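You operate a simulated robot arm through the tools that you are given. There is no shell and no other tool. Be economical: measure what you need, move in short steps, check, and stop when the job is done.

Carry out the task below with a simulated two-armed robot. There is one attempt and no reset: what you move stays moved.

Task
On the clear end of the cabinet top, fold the pink towel in half.

Only the result counts: the job must be done as asked and must still hold three seconds after the hand-in. Knocking over, shifting, dropping, spilling or breaking anything else fails it. Flat cloth is picked up by pressing the open fingertips on it (5 to 10 N) and closing them slowly along it; thin cloth reads only 2 to 8 mm in the jaws.

Robot
Two 7-joint arms with two-finger parallel grippers on one trunk, on a base that drives. Base frame: it is fixed to the floor where the robot stands at the start and does not move with it; the origin is under the middle of the robot, x ahead of it, y to its left, z up. Units: mm, rad, N and s.
The left shoulder is at the start at [70, 163, 1120], the right one opposite. Places, roughly: clear end of the cabinet top [600, 200, 900]. Payload 3.43 kg a hand.
Tool frame (each hand has its own): the origin (TCP) lies between the finger pads and is the grasp point; the fingertips stand 34 mm ahead of it; z points along the fingers, y is the line along which they close. The gripper opens to 128 mm. The fingers are 24 mm wide and 12 mm thick; the gripper's body (48 by 130 mm) begins 96 mm behind the TCP.
Orientation is told as [roll, pitch, yaw] about the base's x, y, z axes, in that order, counted from this pose: with the fingers straight down and closing along the base's y, the tool's x points along the base's -x, its y along +y and its z along -z.

Tools
- The arms move only by the tool nudge_tool. It takes "left_increments", "right_increments" or both (then of equal length, played together; a hand with none holds still); each is a list of rows, each an object (a shift or turn left out is 0, a gripper value left out holds the last) with "dr": the turn, a rotation vector about the base's x, y, z in rad, a list of three; "offset": the shift along the base's x, y, z in mm, a list of three; "gripper": the opening, from 0 (shut) to 1 (fully open). In form: [{"dr": [rx, ry, rz], "offset": [x, y, z], "gripper": gripper}, ...]. A call has 1 to 8 rows; each row shifts and turns the commanded pose from where the row before left it. Rows are played at 5 a second. More than 50 mm and 0.15 rad between two rows, or a gripper value outside its range, and nothing of the call is played. Where a pose cannot be reached the arm comes as near as it can. A force on the tool above 40 N (or 10 N above the force at the start of the call, whichever is more), or a blocked arm, ends the call early, and 0.2 s more pass. Each finger travels about 153 mm/s and halts on what it meets, pressing with about 44 N; the grip force reading is that of the motor and also rises with nothing between the fingers. The clock runs only during rows and for 0.2 s after the last one: add rows that do not move to give the fingers time. It gives the time, the measured TCP pose, the force on the tool (base axes), the opening and the grip force at its end, in the units of the frame above (readings bear some noise), with the torque about the TCP (base axes, N m) and any sound that the robot's microphone picked up.
- Cameras (640 x 400 px; columns grow to the right, rows downward): "scene" is now at [135.4, 34.4, 1352.3]; the picture's right is [0.19, -0.98, 0.00], its down [-0.64, -0.13, -0.76] and it looks along [0.74, 0.15, -0.66] (base axes); focal length 283 px, centre (320, 200). "left" rides on the left gripper at [76, 11, -160] in its tool frame; the picture's right is [-0.15, 0.99, 0.00], its down [-0.88, -0.13, -0.46] and it looks along [-0.45, -0.07, 0.89] (tool axes); focal length 234 px, centre (320, 200). "right" rides on the right gripper at [76, -11, -160] in its tool frame; the picture's right is [0.15, 0.99, 0.00], its down [-0.88, 0.13, -0.46] and it looks along [-0.45, 0.07, 0.89] (tool axes); focal length 234 px, centre (320, 200). There is no depth. A picture from a camera that has moved, and an enlarged one, comes with that camera's place and axes in the base frame and with its lens. The place of the scene camera against the robot may be out by one fixed shift of up to 25 mm in any direction.
- grab_frame(camera): a new picture of that camera. No time passes.
- lift_body(by): slides the trunk up (or, below 0, down) by that many mm; the arms and the scene camera ride with it, the base frame stays. It gives what a move gives, with no picture.
- roll_base(legs): drives the robot by 1 to 6 legs, each [ahead, left, turn to the left] in mm, mm and rad, along the robot's own axes; the way and the turn of a leg run together, so that a leg with both is an arc; at most 1500 mm and 3.142 rad a leg. The arms and the cameras ride along, it lands a little off, and it stops where it bumps. It gives what a move gives.
- aim_head(pan, tilt): turns the head with the scene camera to pan (to the left, within 1.501 rad either way) and tilt (down, from -0.506 to 1.204), counted from straight ahead of the robot. It gives what a move gives.
- enlarge(camera, box): a new picture of the part [left, top, right, bottom] of that camera's present view, enlarged. No time passes.
- job_done(): hands the job in; it is judged then, once.

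Go step by step. Nothing tells you exact positions but the pictures and the camera data: compare them with the known pose of the tool, close in by small moves and look again before you grip or let go. The budget is 120 turns and 100 pictures, counting those below and the enlarged ones. Unless the task says otherwise, let go and move clear before handing in, and close with one line.

The tools are called after "Emit:" as name(argument=value, ...) on one line, values as JSON. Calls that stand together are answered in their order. nudge_tool: Moves the arms, as the interface text tells. Its arguments: {"type":"object","properties":{"left_increments":{"type":"array","items":{"type":"object","properties":{"dr":{"type":"array","items":{"type":"number"}},"offset":{"type":"array","items":{"type":"number"}},"gripper":{"type":"number"}}}},"right_increments":{"type":"array","items":{"type":"object","properties":{"dr":{"type":"array","items":{"type":"number"}},"offset":{"type":"array","items":{"type":"number"}},"gripper":{"type":"number"}}}}},"required":[]} The other tools are called the same way: lift_body (by) slides the trunk up or down; roll_base (legs) drives the base; aim_head (pan, tilt) turns the head that bears the scene camera; grab_frame (camera) takes a picture; enlarge (camera, box) takes an enlarged picture of a part of a camera's view; job_done () hands the job in.

At the start:

```text
time_s: 0.0
left_tool_pos: [610.5, 423.0, 1061.5]
left_tool_rot: [0.0, -0.001, 0.0]
left_ft_force: [0.0, -0.1, -0.2]
left_ft_torque: [0.02, -0.02, 0.01]
left_grip_width: 128.1
left_gripper_force: 0.0
right_tool_pos: [612.0, -123.0, 1009.1]
right_tool_rot: [0.0, -0.001, 0.001]
right_ft_force: [-0.4, 0.3, -0.6]
right_ft_torque: [-0.01, -0.01, -0.03]
right_grip_width: 128.1
right_gripper_force: 0.2
trunk travel left (down, up): [-600.0, 340.0]
robot x, y, heading: [0.7, -0.3, 0.003]
head pan, tilt: [0.194, 0.714]
```

scene: 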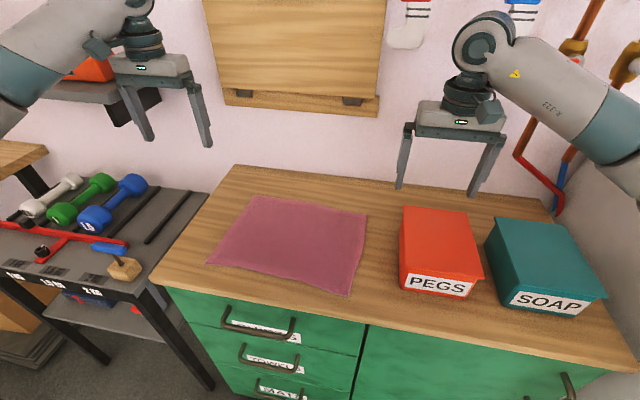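
right: 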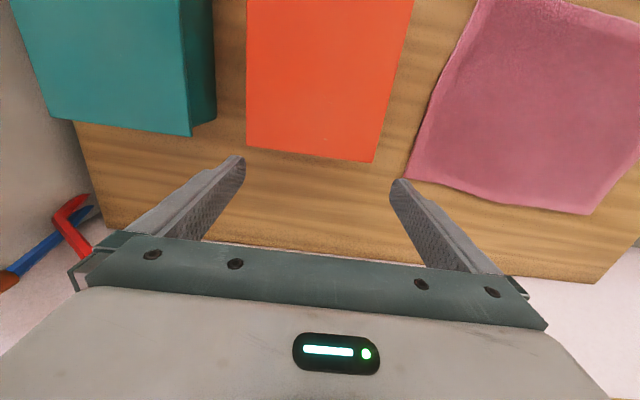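
left: 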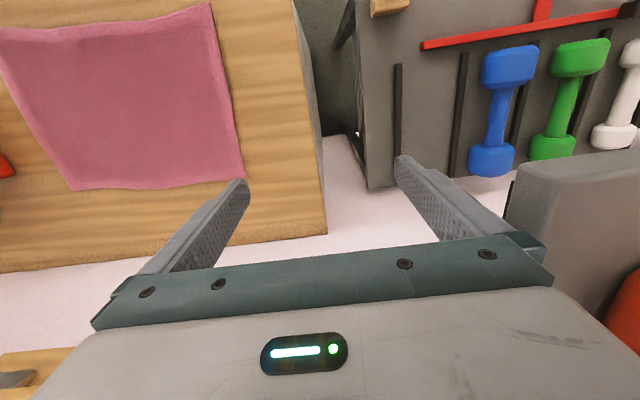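

I place the towel from both wrist cameras at about x 420–655, y 0–318, on a surface at z ≈ 875. I'll back the base up a little for more reach, then bring each hand over a near corner.

Emit:
roll_base(legs=[[-90, 0, 0]])

```text
time_s: 1.1
left_tool_pos: [521.2, 422.8, 1061.0]
left_tool_rot: [0.0, 0.0, 0.0]
left_ft_force: [0.5, -0.6, -0.7]
left_ft_torque: [-0.01, -0.04, 0.0]
left_grip_width: 127.9
left_gripper_force: 0.0
right_tool_pos: [523.1, -121.6, 1009.0]
right_tool_rot: [0.0, -0.001, 0.0]
right_ft_force: [-0.6, 0.1, -0.6]
right_ft_torque: [0.0, -0.01, 0.02]
right_grip_width: 128.0
right_gripper_force: 0.1
trunk travel left (down, up): [-600.0, 340.0]
robot x, y, heading: [-89.6, -3.6, 0.001]
head pan, tilt: [0.194, 0.714]
```

The base backed up cleanly. Next I move both hands above the near corners at a safe height with the grippers partly closed.

Emit:
nudge_tool(left_increments=[{"offset": [0, 0, 0], "gripper": 0.35}, {"offset": [-18, -34, 0]}, {"offset": [-18, -34, 0]}, {"offset": [-18, -34, 0]}, {"offset": [-17, -31, 0]}, {"offset": [0, 0, -30]}, {"offset": [0, 0, -20]}, {}], right_increments=[{"offset": [0, 0, 40], "gripper": 0.35}, {"offset": [-22, 40, 0]}, {"offset": [-22, 40, 0]}, {"offset": [-22, 40, 0]}, {"offset": [-22, 42, 0]}, {"offset": [0, 0, -20]}, {"offset": [0, 0, -20]}, {}])

Emit:
grab_frame(camera="left")

Emit:
grab_frame(camera="right")

Emit:
grab_frame(camera="scene")

```text
time_s: 2.9
left_tool_pos: [451.1, 288.3, 1010.5]
left_tool_rot: [-0.001, -0.002, 0.0]
left_ft_force: [-0.3, 0.0, -0.5]
left_ft_torque: [0.02, -0.02, 0.03]
left_grip_width: 44.7
left_gripper_force: 0.0
right_tool_pos: [432.6, 39.1, 1011.4]
right_tool_rot: [-0.001, -0.001, -0.001]
right_ft_force: [0.4, 0.1, -0.2]
right_ft_torque: [0.01, 0.0, 0.0]
right_grip_width: 44.8
right_gripper_force: 0.0
trunk travel left (down, up): [-600.0, 340.0]
robot x, y, heading: [-89.9, -0.4, 0.002]
head pan, tilt: [0.194, 0.714]
```

```text
96 pictures are left
camera left: at [375.0, 299.2, 1169.0], right [0.15, 0.99, 0.0], down [0.88, -0.13, 0.46], along [0.45, -0.07, -0.89], focal length 234 px, centre (320, 200)
```

left: 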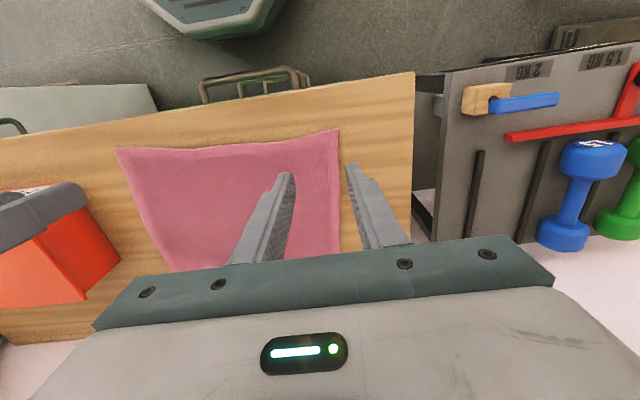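

```text
95 pictures are left
camera right: at [356.8, 28.6, 1169.9], right [-0.15, 0.99, 0.0], down [0.88, 0.13, 0.46], along [0.45, 0.07, -0.89], focal length 234 px, centre (320, 200)
```

right: 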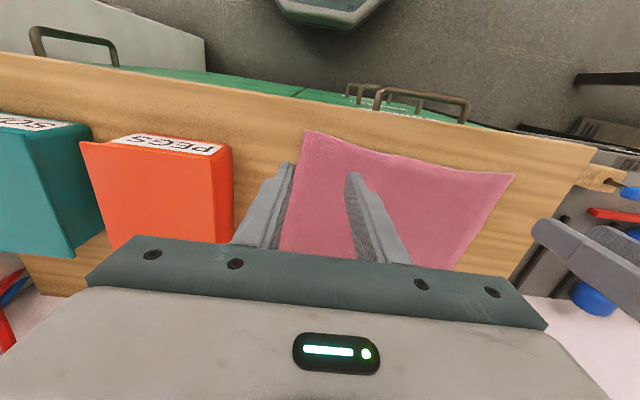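

```text
94 pictures are left
camera scene: at [46.5, 34.4, 1352.4], right [0.19, -0.98, 0.0], down [-0.64, -0.13, -0.76], along [0.74, 0.15, -0.65], focal length 283 px, centre (320, 200)
```

scene: 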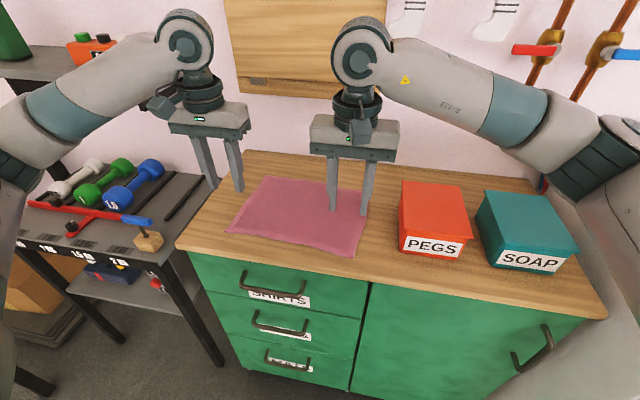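

Triangulated from the wrist cameras, the surface is at z ≈ 865. The near-left corner is at about (433, 312), near-right (415, 19), far-left (658, 290) and far-right (638, 0). I'll align the hands to the slight towel skew and go down to just above it.

Emit:
nudge_tool(left_increments=[{"offset": [-6, -7, -20], "dr": [0, 0, -0.07], "gripper": 0.23}, {"offset": [0, 0, -25]}, {"offset": [0, 0, -25]}, {"offset": [0, 0, -20]}, {"offset": [0, 0, -8]}, {}], right_increments=[{"offset": [-1.5, 9, -20], "dr": [0, 0, -0.07], "gripper": 0.23}, {"offset": [0, 0, -25]}, {"offset": [0, 0, -25]}, {"offset": [0, 0, -20]}, {"offset": [0, 0, -8]}, {}])

Emit:
grab_frame(camera="left")

Emit:
grab_frame(camera="right")

```text
time_s: 4.3
left_tool_pos: [443.9, 282.3, 913.1]
left_tool_rot: [0.002, -0.002, -0.072]
left_ft_force: [-0.4, -0.4, -0.4]
left_ft_torque: [0.0, 0.0, -0.01]
left_grip_width: 29.3
left_gripper_force: 0.0
right_tool_pos: [432.9, 49.6, 912.2]
right_tool_rot: [0.001, -0.002, -0.069]
right_ft_force: [0.2, 0.0, 0.1]
right_ft_torque: [-0.01, 0.03, 0.01]
right_grip_width: 29.3
right_gripper_force: 0.1
trunk travel left (down, up): [-600.0, 340.0]
robot x, y, heading: [-89.7, -0.1, 0.001]
head pan, tilt: [0.194, 0.714]
```

```text
93 pictures are left
camera left: at [369.3, 298.5, 1071.2], right [0.21, 0.98, 0.0], down [0.87, -0.19, 0.46], along [0.44, -0.1, -0.89], focal length 234 px, centre (320, 200)
```

left: 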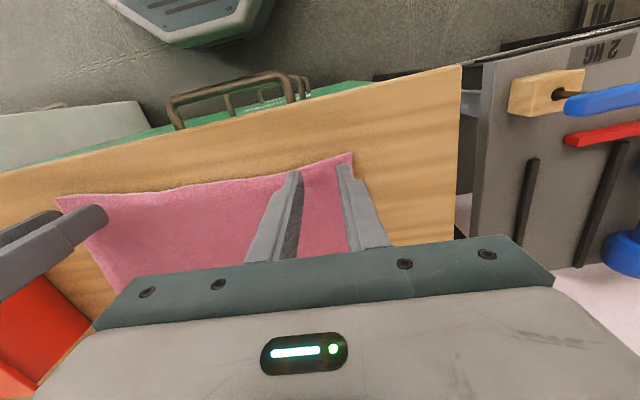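

```text
92 pictures are left
camera right: at [356.1, 42.4, 1071.2], right [-0.08, 1.0, 0.0], down [0.89, 0.07, 0.46], along [0.45, 0.04, -0.89], focal length 234 px, centre (320, 200)
```

right: 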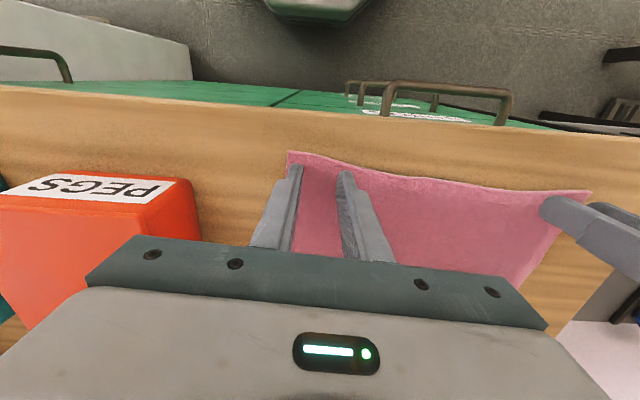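

Both hands are over the corners, with the fingertips just inside the near edge. I'll step down to contact while watching the force.

Emit:
nudge_tool(left_increments=[{"offset": [0, 0, -4]}, {"offset": [0, 0, -3]}, {"offset": [0, 0, -3]}, {"offset": [0, 0, -2]}, {}], right_increments=[{"offset": [0, 0, -4]}, {"offset": [0, 0, -3]}, {"offset": [0, 0, -3]}, {"offset": [0, 0, -2]}, {}])

```text
time_s: 5.5
left_tool_pos: [443.2, 282.0, 901.2]
left_tool_rot: [0.001, 0.0, -0.07]
left_ft_force: [0.7, 0.1, 0.1]
left_ft_torque: [-0.01, 0.02, 0.0]
left_grip_width: 29.6
left_gripper_force: 0.1
right_tool_pos: [433.2, 48.4, 899.9]
right_tool_rot: [-0.001, -0.001, -0.07]
right_ft_force: [0.4, 0.5, 0.1]
right_ft_torque: [0.01, -0.01, 0.01]
right_grip_width: 29.6
right_gripper_force: 0.1
trunk travel left (down, up): [-600.0, 340.0]
robot x, y, heading: [-86.2, -1.9, -0.002]
head pan, tilt: [0.194, 0.714]
```

No contact yet, so I continue down in small steps.

Emit:
nudge_tool(left_increments=[{"offset": [0, 0, -1.5]}, {"offset": [0, 0, -1.5]}, {}], right_increments=[{"offset": [0, 0, -1.5]}, {"offset": [0, 0, -1.5]}, {}])

```text
time_s: 6.3
left_tool_pos: [443.8, 282.1, 899.2]
left_tool_rot: [-0.001, 0.0, -0.069]
left_ft_force: [0.6, -0.1, 2.9]
left_ft_torque: [-0.01, -0.01, 0.04]
left_grip_width: 29.4
left_gripper_force: 0.0
right_tool_pos: [433.2, 47.8, 897.5]
right_tool_rot: [0.001, -0.002, -0.07]
right_ft_force: [-0.6, -0.9, 8.4]
right_ft_torque: [-0.05, 0.02, -0.02]
right_grip_width: 29.5
right_gripper_force: 0.0
trunk travel left (down, up): [-600.0, 340.0]
robot x, y, heading: [-85.4, -0.8, -0.002]
head pan, tilt: [0.194, 0.714]
```

The right hand presses at 8 N and the left at 3 N. I'll bring the left down a touch, then close both slowly along the cloth.

Emit:
nudge_tool(left_increments=[{"offset": [0, 0, -0.9]}, {}])

Emit:
nudge_tool(left_increments=[{"gripper": 0.19}, {"gripper": 0.155}, {"gripper": 0.12}, {"gripper": 0.09}, {"gripper": 0.06}, {"gripper": 0.03}, {"gripper": 0.0}, {"gripper": 0.0}], right_increments=[{"gripper": 0.19}, {"gripper": 0.155}, {"gripper": 0.12}, {"gripper": 0.09}, {"gripper": 0.06}, {"gripper": 0.03}, {"gripper": 0.0}, {"gripper": 0.0}])

Emit:
grab_frame(camera="left")

Emit:
grab_frame(camera="right")

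```text
time_s: 6.9
left_tool_pos: [445.3, 282.8, 897.1]
left_tool_rot: [0.0, 0.0, -0.071]
left_ft_force: [0.2, 0.6, 5.6]
left_ft_torque: [0.02, -0.06, -0.02]
left_grip_width: 29.4
left_gripper_force: 0.0
right_tool_pos: [433.9, 48.1, 897.2]
right_tool_rot: [-0.001, -0.002, -0.07]
right_ft_force: [2.2, 0.2, 10.2]
right_ft_torque: [-0.04, -0.06, 0.0]
right_grip_width: 29.3
right_gripper_force: 0.2
trunk travel left (down, up): [-600.0, 340.0]
robot x, y, heading: [-90.8, -1.6, 0.001]
head pan, tilt: [0.194, 0.714]
```

```text
time_s: 8.7
left_tool_pos: [443.7, 281.9, 897.5]
left_tool_rot: [-0.002, -0.003, -0.07]
left_ft_force: [-0.6, -9.4, 5.8]
left_ft_torque: [-0.29, 0.04, -0.03]
left_grip_width: 3.7
left_gripper_force: 38.1
right_tool_pos: [432.3, 47.5, 898.2]
right_tool_rot: [-0.001, 0.0, -0.069]
right_ft_force: [0.6, 8.9, 9.0]
right_ft_torque: [0.31, -0.02, 0.03]
right_grip_width: 3.5
right_gripper_force: 37.5
trunk travel left (down, up): [-600.0, 340.0]
robot x, y, heading: [-87.8, 0.6, -0.004]
head pan, tilt: [0.194, 0.714]
```

```text
91 pictures are left
camera left: at [368.5, 298.2, 1055.8], right [0.22, 0.98, 0.0], down [0.87, -0.19, 0.46], along [0.45, -0.1, -0.89], focal length 234 px, centre (320, 200)
```

left: 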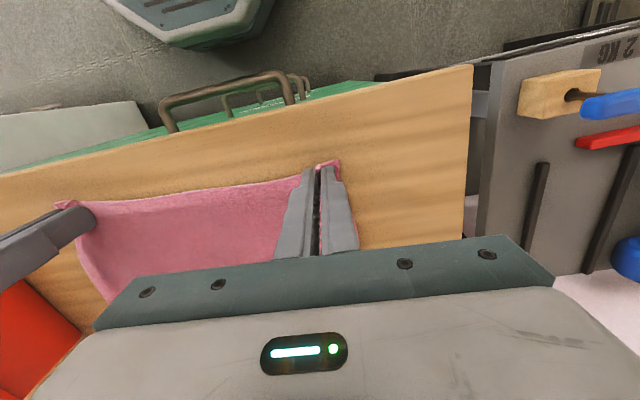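

```text
90 pictures are left
camera right: at [355.2, 41.9, 1056.5], right [-0.08, 1.0, 0.0], down [0.89, 0.07, 0.46], along [0.46, 0.04, -0.89], focal length 234 px, centre (320, 200)
```

right: 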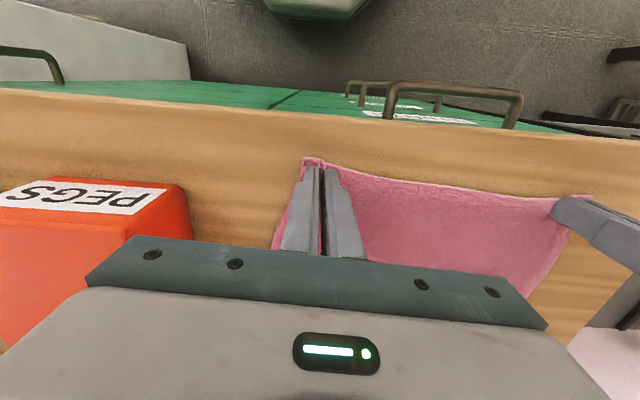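

Both hands hold the cloth, but folding away from me would leave the pinched edge rolled under, because the wall stops me tilting the hands over there. I'll let go gently, spreading the cloth as the fingers open. Then I'll fold the far edge towards me, where there is room for the wrists to turn over with the cloth.

Emit:
nudge_tool(left_increments=[{"gripper": 0.06}, {"gripper": 0.12}, {"gripper": 0.18}, {"gripper": 0.23}, {}, {"offset": [0, 0, 10]}, {"offset": [0, 0, 40]}, {"offset": [0, 0, 40]}], right_increments=[{"gripper": 0.06}, {"gripper": 0.12}, {"gripper": 0.18}, {"gripper": 0.23}, {}, {"offset": [0, 0, 10]}, {"offset": [0, 0, 40]}, {"offset": [0, 0, 40]}])

Emit:
grab_frame(camera="left")

Emit:
grab_frame(camera="scene")

```text
time_s: 10.5
left_tool_pos: [442.9, 284.7, 986.6]
left_tool_rot: [0.0, 0.001, -0.069]
left_ft_force: [-0.6, 0.4, 0.5]
left_ft_torque: [0.0, -0.04, 0.01]
left_grip_width: 29.3
left_gripper_force: 0.0
right_tool_pos: [431.6, 47.7, 987.8]
right_tool_rot: [0.0, 0.001, -0.069]
right_ft_force: [-0.2, 0.6, -0.1]
right_ft_torque: [-0.03, -0.02, -0.01]
right_grip_width: 29.3
right_gripper_force: 0.0
trunk travel left (down, up): [-600.0, 340.0]
robot x, y, heading: [-90.7, 0.1, -0.004]
head pan, tilt: [0.194, 0.714]
```

```text
89 pictures are left
camera left: at [368.3, 300.0, 1145.6], right [0.21, 0.98, 0.0], down [0.87, -0.19, 0.46], along [0.44, -0.1, -0.89], focal length 234 px, centre (320, 200)
```

left: 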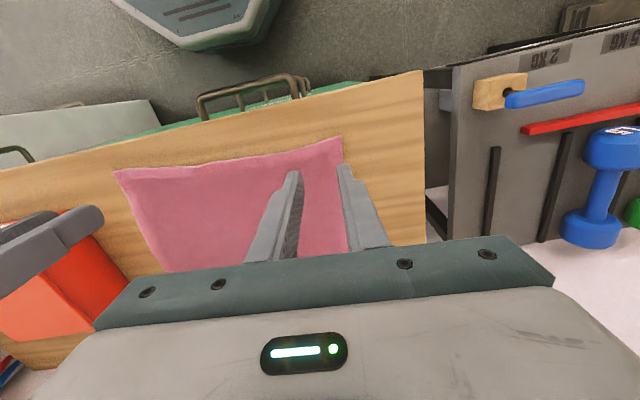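

```text
88 pictures are left
camera scene: at [45.5, 34.2, 1352.2], right [0.19, -0.98, 0.0], down [-0.64, -0.13, -0.76], along [0.74, 0.15, -0.65], focal length 283 px, centre (320, 200)
```

scene: 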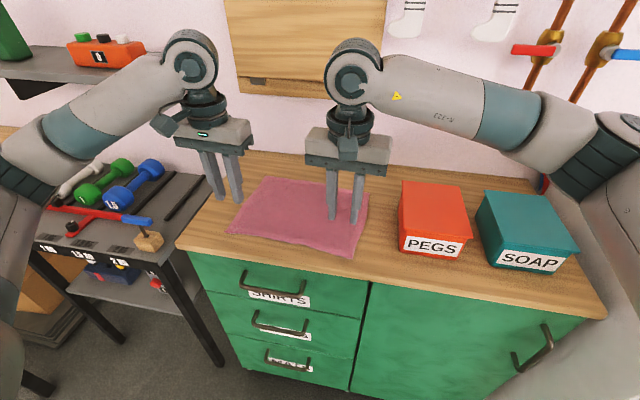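

The towel lies flat again. I'll move both hands over the far corners.

Emit:
nudge_tool(left_increments=[{"offset": [42.6, -5, 0]}, {"offset": [42.6, -5, 0]}, {"offset": [42.6, -5, 0]}, {"offset": [42.6, -5, 0]}, {"offset": [42.6, -5, 0]}, {"offset": [0, 0, -30]}, {}], right_increments=[{"offset": [41.6, -3.5, 0]}, {"offset": [41.6, -3.5, 0]}, {"offset": [41.6, -3.5, 0]}, {"offset": [41.6, -3.5, 0]}, {"offset": [41.6, -3.5, 0]}, {"offset": [0, 0, -30]}, {}])

Emit:
grab_frame(camera="left")

Emit:
grab_frame(camera="right")

Emit:
grab_frame(camera="scene")

```text
time_s: 12.1
left_tool_pos: [656.9, 256.6, 957.2]
left_tool_rot: [0.0, 0.001, -0.07]
left_ft_force: [-0.1, 0.6, 0.1]
left_ft_torque: [0.04, -0.03, -0.01]
left_grip_width: 29.4
left_gripper_force: 0.0
right_tool_pos: [641.0, 31.4, 957.9]
right_tool_rot: [-0.001, -0.001, -0.07]
right_ft_force: [-1.4, 0.3, -0.7]
right_ft_torque: [0.01, -0.01, -0.01]
right_grip_width: 29.2
right_gripper_force: 0.1
trunk travel left (down, up): [-600.0, 340.0]
robot x, y, heading: [-92.1, -1.6, -0.002]
head pan, tilt: [0.194, 0.714]
```

```text
87 pictures are left
camera left: at [582.3, 272.9, 1115.5], right [0.22, 0.98, 0.0], down [0.87, -0.19, 0.46], along [0.45, -0.1, -0.89], focal length 234 px, centre (320, 200)
```

left: 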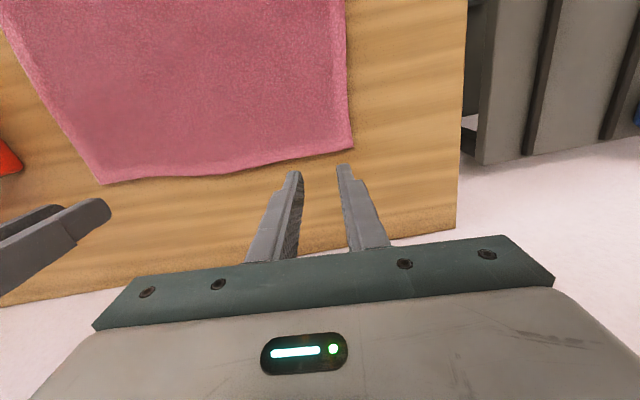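

```text
86 pictures are left
camera right: at [563.5, 25.0, 1116.9], right [-0.08, 1.0, 0.0], down [0.89, 0.07, 0.46], along [0.46, 0.04, -0.89], focal length 234 px, centre (320, 200)
```

right: 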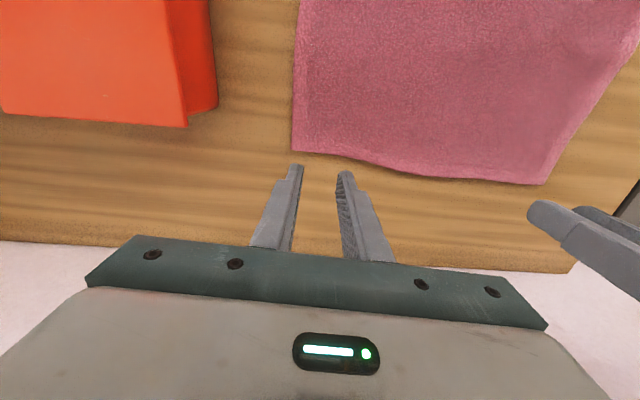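

```text
85 pictures are left
camera scene: at [46.0, 34.1, 1352.4], right [0.19, -0.98, 0.0], down [-0.64, -0.13, -0.76], along [0.74, 0.15, -0.65], focal length 283 px, centre (320, 200)
```

scene: 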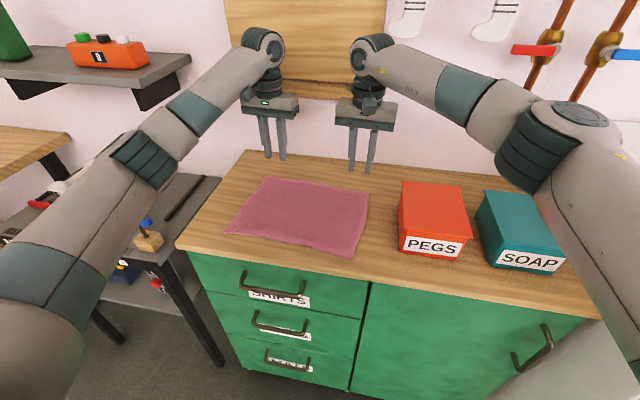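

The far edge measures at about x 657 for the left hand and 636 for the right. I'll shift the fingertips about 5 mm inside the edge and descend.

Emit:
nudge_tool(left_increments=[{"offset": [-5, 5, -25]}, {"offset": [0, 0, -20]}, {"offset": [0, 0, -8]}, {"offset": [0, 0, -2]}, {"offset": [0, 0, -1.5]}, {}], right_increments=[{"offset": [-10, 0, -25]}, {"offset": [0, 0, -20]}, {"offset": [0, 0, -8]}, {"offset": [0, 0, -2]}, {"offset": [0, 0, -1.5]}, {}])

Emit:
grab_frame(camera="left")

Emit:
grab_frame(camera="right")

```text
time_s: 13.5
left_tool_pos: [652.6, 263.4, 898.2]
left_tool_rot: [-0.001, 0.0, -0.07]
left_ft_force: [0.5, 0.0, 0.5]
left_ft_torque: [-0.01, -0.02, 0.0]
left_grip_width: 29.2
left_gripper_force: 0.0
right_tool_pos: [632.3, 31.5, 898.7]
right_tool_rot: [-0.002, 0.0, -0.069]
right_ft_force: [-0.5, 0.0, 0.4]
right_ft_torque: [0.0, 0.01, -0.01]
right_grip_width: 29.5
right_gripper_force: 0.0
trunk travel left (down, up): [-600.0, 340.0]
robot x, y, heading: [-88.1, 1.1, -0.004]
head pan, tilt: [0.194, 0.714]
```

```text
84 pictures are left
camera left: at [577.5, 278.9, 1057.9], right [0.21, 0.98, 0.0], down [0.87, -0.19, 0.46], along [0.44, -0.1, -0.89], focal length 234 px, centre (320, 200)
```

left: 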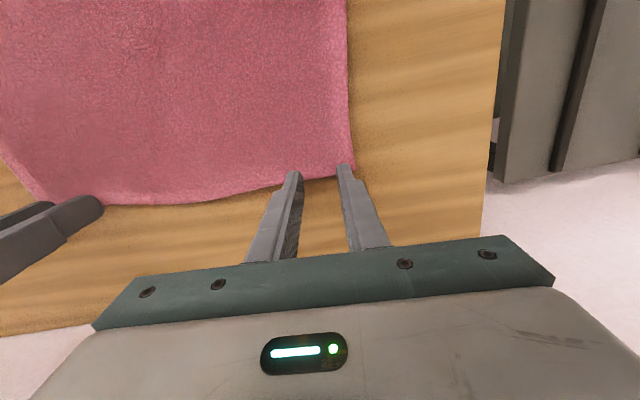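

```text
83 pictures are left
camera right: at [554.5, 24.8, 1058.8], right [-0.08, 1.0, 0.0], down [0.89, 0.07, 0.46], along [0.45, 0.04, -0.89], focal length 234 px, centre (320, 200)
```

right: 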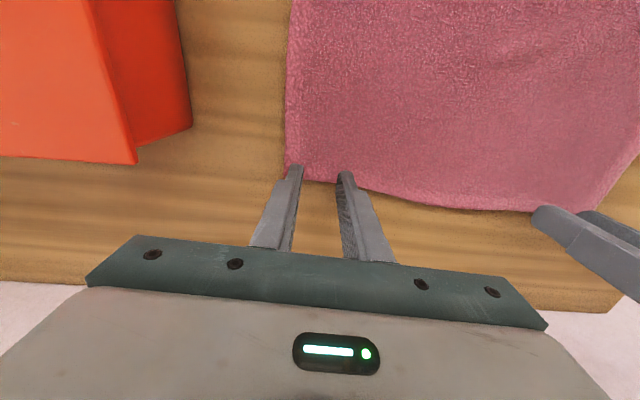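

The outer fingers are right at the corners, so I'll shift both slightly inward and then make contact.

Emit:
nudge_tool(left_increments=[{"offset": [0, 0, 3]}, {"offset": [-5, -7, 0]}, {"offset": [0, 0, -3]}, {"offset": [0, 0, -1]}, {}], right_increments=[{"offset": [0, 0, 3]}, {"offset": [-4, 8, 0]}, {"offset": [0, 0, -3]}, {"offset": [0, 0, -1]}, {}])

```text
time_s: 14.7
left_tool_pos: [647.5, 255.6, 899.6]
left_tool_rot: [0.001, -0.002, -0.07]
left_ft_force: [0.5, 1.1, -0.5]
left_ft_torque: [0.03, 0.01, 0.02]
left_grip_width: 29.6
left_gripper_force: 0.1
right_tool_pos: [628.4, 39.1, 898.2]
right_tool_rot: [0.0, -0.001, -0.069]
right_ft_force: [0.5, -0.8, 1.1]
right_ft_torque: [-0.01, 0.03, 0.0]
right_grip_width: 29.1
right_gripper_force: 0.1
trunk travel left (down, up): [-600.0, 340.0]
robot x, y, heading: [-93.4, -0.9, 0.0]
head pan, tilt: [0.194, 0.714]
```

Contact is just starting, so I press in a little more.

Emit:
nudge_tool(left_increments=[{"offset": [0, 0, -1]}, {"offset": [0, 0, -1]}, {}], right_increments=[{"offset": [0, 0, -1]}, {"offset": [0, 0, -0.5]}, {}])

```text
time_s: 15.5
left_tool_pos: [647.9, 256.3, 898.3]
left_tool_rot: [0.001, 0.001, -0.069]
left_ft_force: [0.9, 0.4, 2.5]
left_ft_torque: [0.01, 0.0, 0.01]
left_grip_width: 29.2
left_gripper_force: 0.0
right_tool_pos: [628.5, 40.1, 897.1]
right_tool_rot: [0.0, -0.001, -0.071]
right_ft_force: [1.5, 1.4, 4.6]
right_ft_torque: [0.03, 0.02, -0.01]
right_grip_width: 29.6
right_gripper_force: 0.0
trunk travel left (down, up): [-600.0, 340.0]
robot x, y, heading: [-89.5, 2.1, -0.0]
head pan, tilt: [0.194, 0.714]
```

Emit:
nudge_tool(left_increments=[{"offset": [0, 0, -1.3]}, {}], right_increments=[{"offset": [0, 0, -0.7]}, {}])

Emit:
nudge_tool(left_increments=[{"gripper": 0.19}, {"gripper": 0.155}, {"gripper": 0.12}, {"gripper": 0.09}, {"gripper": 0.06}, {"gripper": 0.03}, {"gripper": 0.0}, {"gripper": 0.0}], right_increments=[{"gripper": 0.19}, {"gripper": 0.155}, {"gripper": 0.12}, {"gripper": 0.09}, {"gripper": 0.06}, {"gripper": 0.03}, {"gripper": 0.0}, {"gripper": 0.0}])

Emit:
grab_frame(camera="left")

Emit:
grab_frame(camera="right")

```text
time_s: 16.1
left_tool_pos: [647.2, 255.9, 897.6]
left_tool_rot: [-0.001, -0.002, -0.069]
left_ft_force: [1.4, 0.4, 6.1]
left_ft_torque: [0.0, 0.0, 0.01]
left_grip_width: 29.2
left_gripper_force: 0.1
right_tool_pos: [627.8, 39.5, 897.2]
right_tool_rot: [0.0, -0.001, -0.071]
right_ft_force: [0.9, 0.4, 8.1]
right_ft_torque: [0.03, -0.03, 0.0]
right_grip_width: 29.5
right_gripper_force: 0.1
trunk travel left (down, up): [-600.0, 340.0]
robot x, y, heading: [-89.4, 1.8, 0.0]
head pan, tilt: [0.194, 0.714]
```

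```text
time_s: 17.9
left_tool_pos: [646.8, 255.4, 898.1]
left_tool_rot: [-0.001, -0.002, -0.071]
left_ft_force: [-0.3, -9.7, 5.4]
left_ft_torque: [-0.39, 0.11, 0.05]
left_grip_width: 3.8
left_gripper_force: 37.9
right_tool_pos: [626.2, 39.8, 896.8]
right_tool_rot: [0.003, -0.003, -0.067]
right_ft_force: [0.2, 11.4, 7.9]
right_ft_torque: [0.35, 0.02, 0.01]
right_grip_width: 3.4
right_gripper_force: 38.5
trunk travel left (down, up): [-600.0, 340.0]
robot x, y, heading: [-89.0, -3.6, 0.001]
head pan, tilt: [0.194, 0.714]
```

```text
82 pictures are left
camera left: at [571.5, 270.8, 1055.7], right [0.22, 0.98, 0.0], down [0.87, -0.19, 0.46], along [0.45, -0.1, -0.89], focal length 234 px, centre (320, 200)
```

left: 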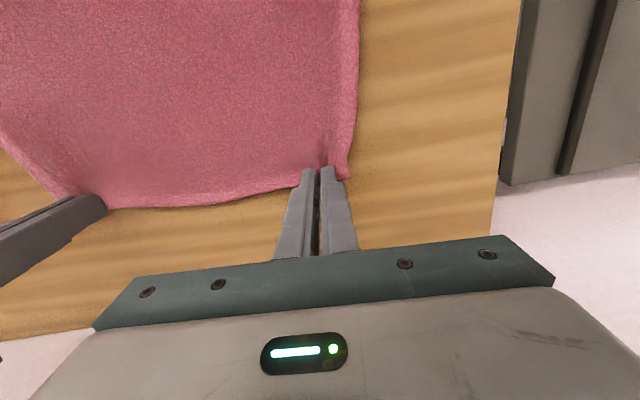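

```text
81 pictures are left
camera right: at [549.3, 33.2, 1056.5], right [-0.08, 1.0, 0.0], down [0.89, 0.07, 0.46], along [0.46, 0.04, -0.89], focal length 234 px, centre (320, 200)
```

right: 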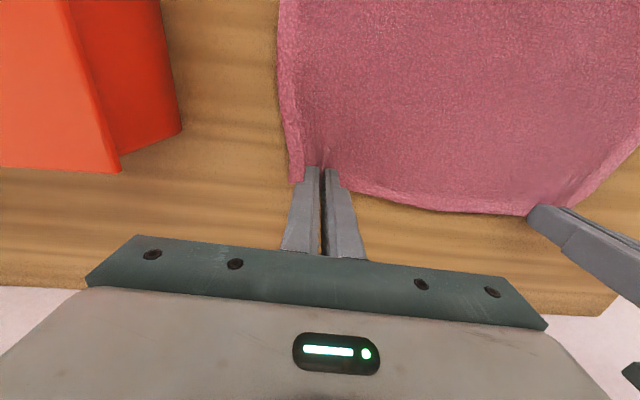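

Both corners are held, reading about 4 mm each. I'll start the fold by lifting along an arc while turning the hands so the fingers swing forward with the cloth.

Emit:
nudge_tool(left_increments=[{"offset": [-4, -1, 18], "dr": [-0.0078, -0.0997, 0]}, {"offset": [-6, 0, 16], "dr": [-0.0078, -0.0997, 0]}, {"offset": [-8, 1, 14], "dr": [-0.0078, -0.0997, 0]}, {"offset": [-11, 1, 11], "dr": [-0.0078, -0.0997, 0]}, {"offset": [-14, 1, 8], "dr": [-0.0078, -0.0997, 0]}, {}], right_increments=[{"offset": [-4, 2, 18], "dr": [-0.0078, -0.0997, 0]}, {"offset": [-6, 1, 16], "dr": [-0.0078, -0.0997, 0]}, {"offset": [-8, 1, 14], "dr": [-0.0078, -0.0997, 0]}, {"offset": [-11, 1, 11], "dr": [-0.0078, -0.0997, 0]}, {"offset": [-14, 1, 8], "dr": [-0.0078, -0.0997, 0]}, {}])

Emit:
grab_frame(camera="scene")

```text
time_s: 19.3
left_tool_pos: [607.4, 257.3, 963.1]
left_tool_rot: [-0.005, -0.501, -0.068]
left_ft_force: [-0.3, -7.0, -0.6]
left_ft_torque: [-0.25, 0.02, -0.07]
left_grip_width: 3.7
left_gripper_force: 38.0
right_tool_pos: [585.4, 44.0, 962.9]
right_tool_rot: [-0.006, -0.502, -0.069]
right_ft_force: [0.5, 6.5, -0.7]
right_ft_torque: [0.16, 0.01, 0.08]
right_grip_width: 3.3
right_gripper_force: 38.4
trunk travel left (down, up): [-600.0, 340.0]
robot x, y, heading: [-88.6, 2.4, 0.003]
head pan, tilt: [0.194, 0.714]
```

```text
80 pictures are left
camera scene: at [47.8, 34.1, 1352.2], right [0.19, -0.98, 0.0], down [-0.64, -0.13, -0.76], along [0.74, 0.15, -0.66], focal length 283 px, centre (320, 200)
```

scene: 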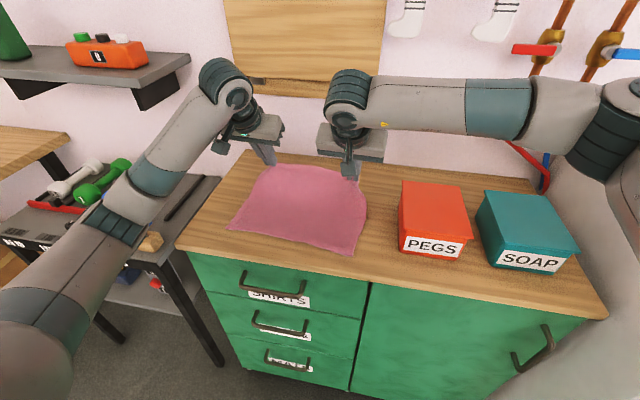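

The cloth lifts cleanly at both corners. I'll use the base's backward drive for part of the fold travel, which also keeps arm room in front of the robot.

Emit:
roll_base(legs=[[-45, 3, 0]])

Emit:
nudge_tool(left_increments=[{"offset": [-6, -2, 8], "dr": [-0.0078, -0.0997, 0]}, {"offset": [-6, -2, 8], "dr": [-0.0078, -0.0997, 0]}, {"offset": [-8, -1, 4], "dr": [-0.0078, -0.0997, 0]}, {"offset": [-8, 0, 2], "dr": [-0.0078, -0.0997, 0]}, {}], right_increments=[{"offset": [-6, 3, 8], "dr": [-0.0078, -0.0997, 0]}, {"offset": [-6, 3, 8], "dr": [-0.0078, -0.0997, 0]}, {"offset": [-8, 2, 4], "dr": [-0.0078, -0.0997, 0]}, {"offset": [-8, 1, 2], "dr": [-0.0078, -0.0997, 0]}, {}])

Emit:
grab_frame(camera="scene")

```text
time_s: 20.2
left_tool_pos: [562.0, 261.1, 963.4]
left_tool_rot: [-0.004, -0.5, -0.068]
left_ft_force: [-1.6, -6.6, -0.1]
left_ft_torque: [-0.21, 0.02, -0.02]
left_grip_width: 3.4
left_gripper_force: 38.0
right_tool_pos: [539.7, 46.6, 962.9]
right_tool_rot: [-0.005, -0.501, -0.068]
right_ft_force: [0.0, 7.3, -0.6]
right_ft_torque: [0.17, 0.01, 0.16]
right_grip_width: 3.5
right_gripper_force: 38.0
trunk travel left (down, up): [-600.0, 340.0]
robot x, y, heading: [-131.4, 2.9, 0.003]
head pan, tilt: [0.194, 0.714]
```

```text
time_s: 21.4
left_tool_pos: [536.5, 254.1, 984.7]
left_tool_rot: [-0.013, -0.9, -0.065]
left_ft_force: [0.2, -0.3, 1.3]
left_ft_torque: [-0.03, 0.01, -0.02]
left_grip_width: 3.3
left_gripper_force: 37.7
right_tool_pos: [512.2, 55.7, 985.4]
right_tool_rot: [-0.01, -0.901, -0.068]
right_ft_force: [0.1, -0.4, -0.1]
right_ft_torque: [0.0, 0.02, 0.05]
right_grip_width: 3.4
right_gripper_force: 38.0
trunk travel left (down, up): [-600.0, 340.0]
robot x, y, heading: [-131.0, 3.3, -0.002]
head pan, tilt: [0.194, 0.714]
```

```text
79 pictures are left
camera scene: at [3.4, 36.9, 1352.2], right [0.19, -0.98, 0.0], down [-0.64, -0.13, -0.76], along [0.74, 0.15, -0.66], focal length 283 px, centre (320, 200)
```

scene: 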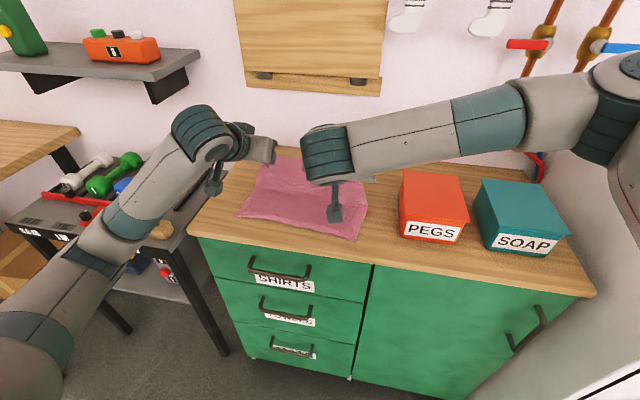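

The lateral tension is gone and the edge stands above the fold line. I continue over the top.

Emit:
nudge_tool(left_increments=[{"offset": [-7, 0.5, -10], "dr": [-0.0078, -0.0997, 0]}, {"offset": [-7, 0.5, -10], "dr": [-0.0078, -0.0997, 0]}, {"offset": [-7, 0.5, -10], "dr": [-0.0078, -0.0997, 0]}, {"offset": [-7, 0.5, -10], "dr": [-0.0078, -0.0997, 0]}, {}], right_increments=[{"offset": [-7, 0.5, -10], "dr": [-0.0078, -0.0997, 0]}, {"offset": [-7, 0.5, -10], "dr": [-0.0078, -0.0997, 0]}, {"offset": [-7, 0.5, -10], "dr": [-0.0078, -0.0997, 0]}, {"offset": [-7, 0.5, -10], "dr": [-0.0078, -0.0997, 0]}, {}])

Emit:
roll_base(legs=[[-50, 4, 0]])

Emit:
grab_frame(camera="scene")

Emit:
grab_frame(camera="left")

```text
time_s: 22.6
left_tool_pos: [506.2, 255.9, 944.0]
left_tool_rot: [-0.031, -1.299, -0.048]
left_ft_force: [0.0, 1.3, -0.9]
left_ft_torque: [0.01, 0.0, 0.02]
left_grip_width: 3.4
left_gripper_force: 38.0
right_tool_pos: [484.8, 59.2, 945.8]
right_tool_rot: [-0.03, -1.3, -0.047]
right_ft_force: [-0.3, -0.3, 0.2]
right_ft_torque: [-0.01, 0.03, 0.02]
right_grip_width: 3.1
right_gripper_force: 37.8
trunk travel left (down, up): [-600.0, 340.0]
robot x, y, heading: [-131.0, 0.6, 0.001]
head pan, tilt: [0.194, 0.714]
```

```text
time_s: 23.5
left_tool_pos: [455.9, 261.0, 944.6]
left_tool_rot: [-0.033, -1.301, -0.045]
left_ft_force: [-1.3, 0.4, 0.2]
left_ft_torque: [0.01, 0.05, 0.02]
left_grip_width: 3.3
left_gripper_force: 38.6
right_tool_pos: [433.4, 62.8, 945.3]
right_tool_rot: [-0.033, -1.301, -0.045]
right_ft_force: [-0.3, -1.2, -0.1]
right_ft_torque: [0.01, 0.02, -0.01]
right_grip_width: 3.5
right_gripper_force: 38.2
trunk travel left (down, up): [-600.0, 340.0]
robot x, y, heading: [-180.0, 6.5, -0.006]
head pan, tilt: [0.194, 0.714]
```

```text
78 pictures are left
camera scene: at [-48.3, 41.5, 1352.4], right [0.19, -0.98, 0.0], down [-0.64, -0.13, -0.76], along [0.74, 0.15, -0.65], focal length 283 px, centre (320, 200)
```

scene: 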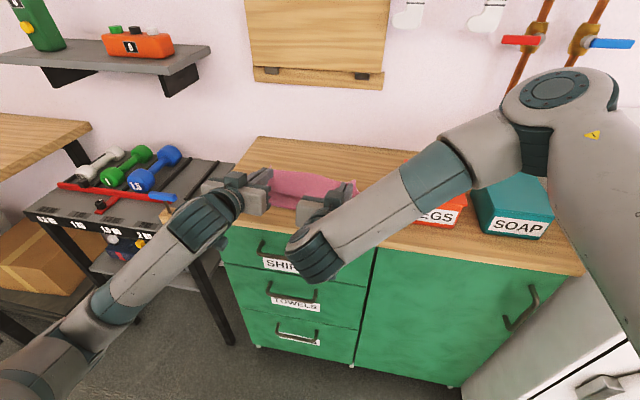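

```text
77 pictures are left
camera left: at [282.5, 284.7, 913.1], right [0.11, 0.98, 0.13], down [-0.21, -0.11, 0.97], along [0.97, -0.14, 0.2], focal length 234 px, centre (320, 200)
```

left: 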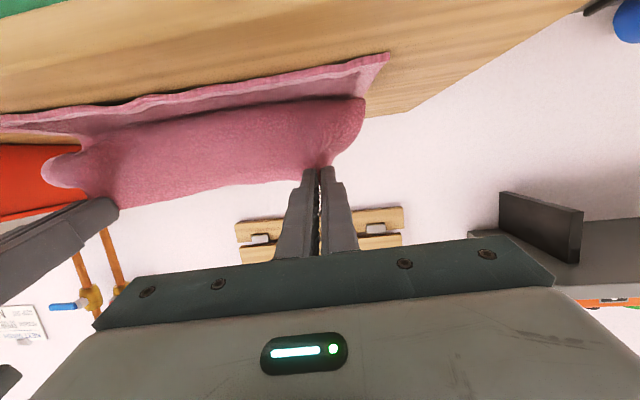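

The edge is coming down over the near edge. I lower it, finishing the wrist turn, then retreat a bit more for the final travel.

Emit:
nudge_tool(left_increments=[{"offset": [-2, 3, -13], "dr": [-0.0078, -0.0997, 0]}, {"offset": [-2, 3, -13], "dr": [-0.0078, -0.0997, 0]}, {"offset": [-2, 3, -12], "dr": [-0.0078, -0.0997, 0]}, {}], right_increments=[{"offset": [0, 0.5, -13], "dr": [-0.0078, -0.0997, 0]}, {"offset": [0, 0.5, -13], "dr": [-0.0078, -0.0997, 0]}, {"offset": [0, 0, -12], "dr": [-0.0078, -0.0997, 0]}, {}])

Emit:
roll_base(legs=[[-30, 3, 0]])

Emit:
grab_frame(camera="left")

Emit:
grab_frame(camera="right")

Emit:
grab_frame(camera="scene")

```text
time_s: 24.5
left_tool_pos: [449.4, 268.3, 905.6]
left_tool_rot: [-2.876, -1.541, 2.797]
left_ft_force: [-0.7, -0.7, -0.1]
left_ft_torque: [0.01, -0.05, 0.02]
left_grip_width: 3.5
left_gripper_force: 38.5
right_tool_pos: [434.2, 64.0, 906.7]
right_tool_rot: [-2.889, -1.542, 2.81]
right_ft_force: [-0.2, 0.8, 0.4]
right_ft_torque: [0.01, -0.02, 0.07]
right_grip_width: 3.2
right_gripper_force: 37.9
trunk travel left (down, up): [-600.0, 340.0]
robot x, y, heading: [-182.8, 6.3, -0.004]
head pan, tilt: [0.194, 0.714]
```

```text
time_s: 25.4
left_tool_pos: [420.2, 273.4, 906.7]
left_tool_rot: [-2.837, -1.539, 2.756]
left_ft_force: [1.8, 0.1, 0.5]
left_ft_torque: [0.05, 0.01, 0.01]
left_grip_width: 3.6
left_gripper_force: 38.0
right_tool_pos: [403.8, 68.5, 907.2]
right_tool_rot: [-2.842, -1.542, 2.766]
right_ft_force: [0.3, -0.1, -0.4]
right_ft_torque: [-0.04, 0.03, 0.01]
right_grip_width: 3.4
right_gripper_force: 38.3
trunk travel left (down, up): [-600.0, 340.0]
robot x, y, heading: [-212.2, 9.9, -0.005]
head pan, tilt: [0.194, 0.714]
```

```text
76 pictures are left
camera left: at [263.7, 295.6, 824.7], right [0.07, 0.99, 0.14], down [-0.49, -0.08, 0.87], along [0.87, -0.13, 0.48], focal length 234 px, centre (320, 200)
```

left: 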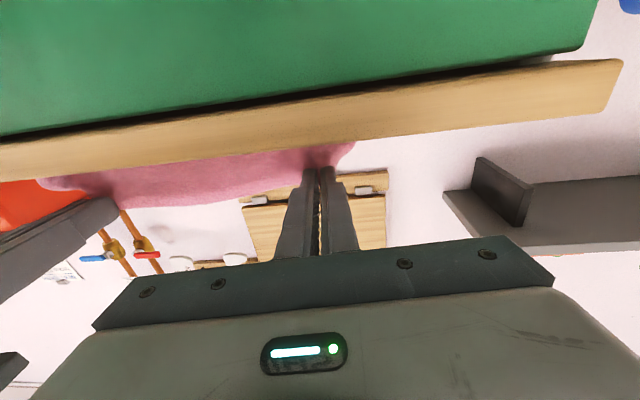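

```text
75 pictures are left
camera right: at [245.5, 68.2, 826.8], right [0.08, 0.98, -0.16], down [-0.47, 0.18, 0.87], along [0.88, 0.0, 0.48], focal length 234 px, centre (320, 200)
```

right: 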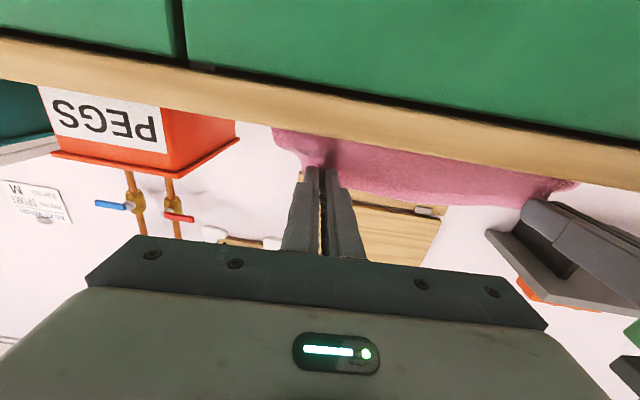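

```text
74 pictures are left
camera scene: at [-76.8, 44.5, 1352.3], right [0.19, -0.98, 0.0], down [-0.64, -0.13, -0.76], along [0.74, 0.15, -0.65], focal length 283 px, centre (320, 200)
```

scene: 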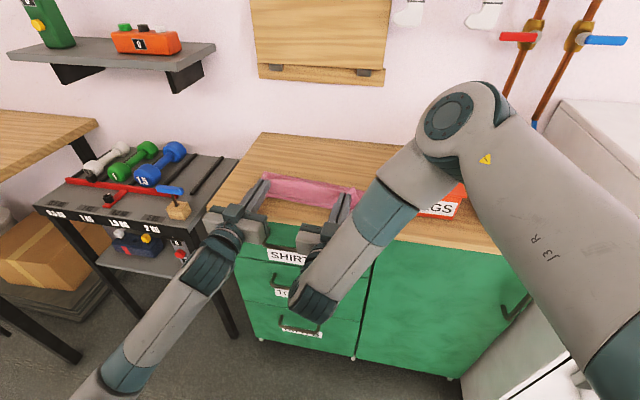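

I'm now about 9 mm short of the near edge and 26 mm high. I lower and finish the travel.

Emit:
nudge_tool(left_increments=[{"offset": [-3, 0, -8]}, {"offset": [-3, 0, -8]}, {"offset": [-3, 0, -4]}, {"offset": [0, 0, -3]}, {}], right_increments=[{"offset": [-3, 0, -8]}, {"offset": [-3, 0, -8]}, {"offset": [-2, 0, -4]}, {"offset": [0, 0, -3]}, {}])

Emit:
aim_head(pan=0.3, tilt=0.7)

Emit:
enlarge(camera="scene", box=[220, 120, 460, 270])

```text
time_s: 26.6
left_tool_pos: [411.5, 273.3, 883.1]
left_tool_rot: [-2.83, -1.542, 2.748]
left_ft_force: [0.1, -1.2, 1.2]
left_ft_torque: [-0.01, -0.04, -0.04]
left_grip_width: 3.6
left_gripper_force: 37.9
right_tool_pos: [395.5, 66.8, 884.9]
right_tool_rot: [-2.86, -1.542, 2.78]
right_ft_force: [0.8, 0.8, 2.3]
right_ft_torque: [-0.02, -0.05, 0.01]
right_grip_width: 3.6
right_gripper_force: 37.7
trunk travel left (down, up): [-600.0, 340.0]
robot x, y, heading: [-210.7, 9.8, -0.003]
head pan, tilt: [0.194, 0.714]
```

```text
time_s: 27.2
left_tool_pos: [411.5, 272.4, 884.3]
left_tool_rot: [-2.839, -1.542, 2.757]
left_ft_force: [-0.4, -0.5, 1.4]
left_ft_torque: [0.03, -0.01, 0.01]
left_grip_width: 3.4
left_gripper_force: 37.9
right_tool_pos: [395.8, 68.0, 883.6]
right_tool_rot: [-2.848, -1.541, 2.768]
right_ft_force: [0.8, 0.9, 1.8]
right_ft_torque: [-0.03, -0.05, 0.01]
right_grip_width: 3.6
right_gripper_force: 38.0
trunk travel left (down, up): [-600.0, 340.0]
robot x, y, heading: [-208.3, 11.8, 0.002]
head pan, tilt: [0.3, 0.7]
```

```text
2.67 times, centred on (340, 195) of scene
camera zoom: at [-78.2, 53.2, 1353.5], right [0.3, -0.96, 0.0], down [-0.62, -0.19, -0.76], along [0.73, 0.23, -0.64], focal length 754 px, centre (267, 213)
```

zoom: 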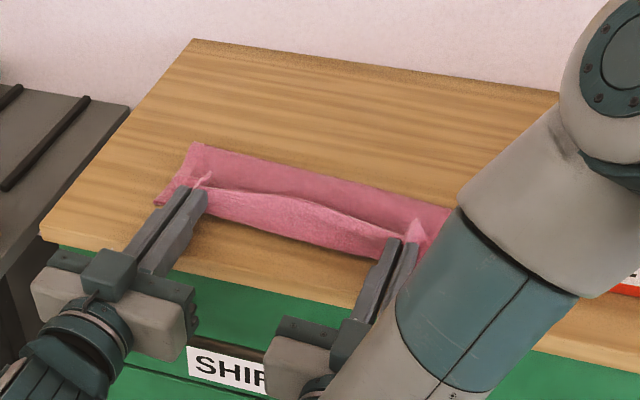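

Both pinches rest on the towel near the front edge. I'll open slightly and draw the hands straight back.

Emit:
nudge_tool(left_increments=[{"gripper": 0.06}, {"gripper": 0.12}, {"gripper": 0.2}, {}, {"offset": [-15, 0, 2]}, {"offset": [-30, 0, 4]}, {"offset": [-30, 0, 10]}, {}], right_increments=[{"gripper": 0.06}, {"gripper": 0.12}, {"gripper": 0.2}, {}, {"offset": [-15, 0, 2]}, {"offset": [-30, 0, 4]}, {"offset": [-30, 0, 10]}, {}])

Emit:
enlarge(camera="scene", box=[220, 120, 460, 270])

```text
time_s: 29.0
left_tool_pos: [338.9, 272.9, 898.6]
left_tool_rot: [-2.827, -1.54, 2.745]
left_ft_force: [-0.3, -0.2, -0.8]
left_ft_torque: [0.01, -0.05, 0.0]
left_grip_width: 25.5
left_gripper_force: 0.2
right_tool_pos: [367.5, 62.2, 910.1]
right_tool_rot: [-2.766, -1.546, 2.69]
right_ft_force: [0.3, -0.2, -0.1]
right_ft_torque: [-0.01, -0.01, 0.02]
right_grip_width: 25.5
right_gripper_force: 0.0
right hand out of reach, approached as far as the arm can: row 6, 7
trunk travel left (down, up): [-600.0, 340.0]
robot x, y, heading: [-215.8, 7.0, 0.001]
head pan, tilt: [0.3, 0.7]
```

```text
2.67 times, centred on (340, 195) of scene
camera zoom: at [-76.8, 53.2, 1353.4], right [0.3, -0.96, 0.0], down [-0.62, -0.19, -0.76], along [0.73, 0.23, -0.64], focal length 754 px, centre (267, 213)
```

zoom: 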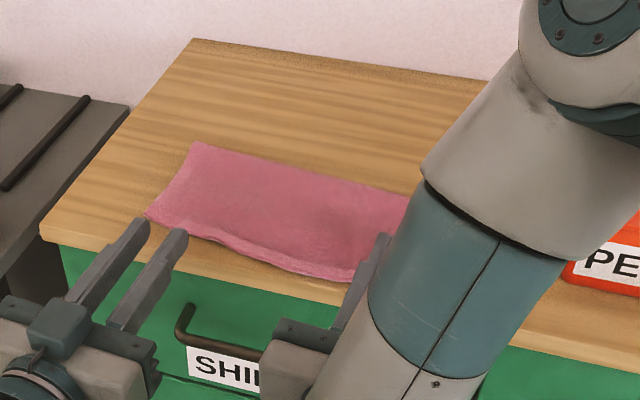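

The towel dropped into a neat fold. I'll back the robot away for a clear look.

Emit:
roll_base(legs=[[-120, 0, 0]])

Emit:
nudge_tool(left_increments=[{"offset": [0, 0, 40], "dr": [0, 0.1, 0]}, {"offset": [0, 0, 40], "dr": [0, 0.1, 0]}, {"offset": [0, 0, 40], "dr": [0, 0.1, 0]}, {"dr": [0, 0.14, 0]}, {"dr": [0, 0.14, 0]}, {"dr": [0, 0.14, 0]}], right_increments=[{"offset": [0, 0, 40], "dr": [0, 0.1, 0]}, {"offset": [0, 0, 40], "dr": [0, 0.1, 0]}, {"offset": [0, -30, 40], "dr": [0, 0.1, 0]}, {"offset": [0, -30, 0], "dr": [0, 0.14, 0]}, {"dr": [0, 0.14, 0]}, {"dr": [0, 0.14, 0]}])

Emit:
grab_frame(camera="scene")

Emit:
grab_frame(camera="left")

```text
time_s: 30.3
left_tool_pos: [220.4, 272.7, 900.0]
left_tool_rot: [-2.847, -1.539, 2.767]
left_ft_force: [-0.3, 0.5, 1.4]
left_ft_torque: [0.02, 0.03, 0.01]
left_grip_width: 25.6
left_gripper_force: 0.0
right_tool_pos: [248.6, 62.3, 911.6]
right_tool_rot: [-2.796, -1.544, 2.716]
right_ft_force: [-0.1, -0.4, 0.6]
right_ft_torque: [-0.02, 0.01, -0.01]
right_grip_width: 25.8
right_gripper_force: 0.1
trunk travel left (down, up): [-600.0, 340.0]
robot x, y, heading: [-328.3, 10.1, -0.003]
head pan, tilt: [0.3, 0.7]
```

```text
time_s: 31.7
left_tool_pos: [271.7, 281.3, 996.9]
left_tool_rot: [-0.09, -0.876, 0.016]
left_ft_force: [0.0, 0.3, 1.0]
left_ft_torque: [0.06, -0.03, 0.04]
left_grip_width: 25.7
left_gripper_force: 0.1
left hand out of reach, approached as far as the arm can: row 1, 2, 3
right_tool_pos: [250.6, 2.0, 1031.6]
right_tool_rot: [-0.087, -0.872, 0.016]
right_ft_force: [-0.6, -0.1, -0.7]
right_ft_torque: [0.01, -0.01, 0.02]
right_grip_width: 25.7
right_gripper_force: 0.0
trunk travel left (down, up): [-600.0, 340.0]
robot x, y, heading: [-328.9, 12.4, -0.006]
head pan, tilt: [0.3, 0.7]
```

```text
71 pictures are left
camera scene: at [-195.2, 51.6, 1353.4], right [0.3, -0.96, 0.0], down [-0.62, -0.19, -0.76], along [0.73, 0.23, -0.64], focal length 283 px, centre (320, 200)
```

scene: 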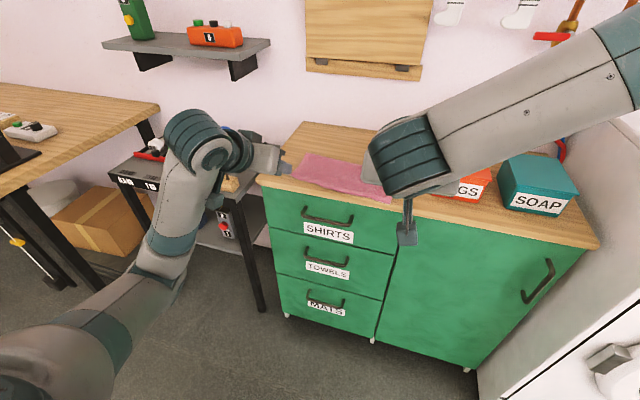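

```text
70 pictures are left
camera left: at [101.0, 302.8, 1038.9], right [0.15, 0.99, 0.06], down [0.21, -0.09, 0.97], along [0.97, -0.13, -0.22], focal length 234 px, centre (320, 200)
```

left: 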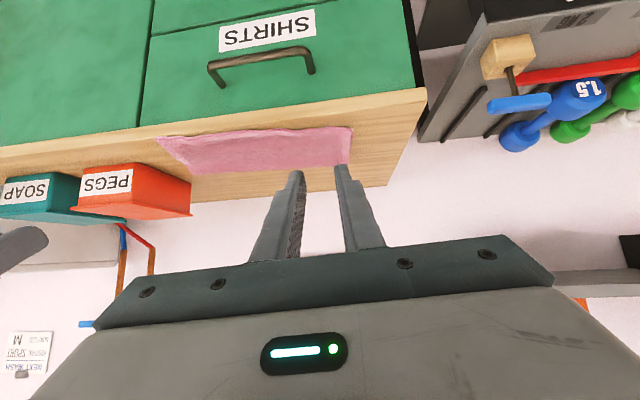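

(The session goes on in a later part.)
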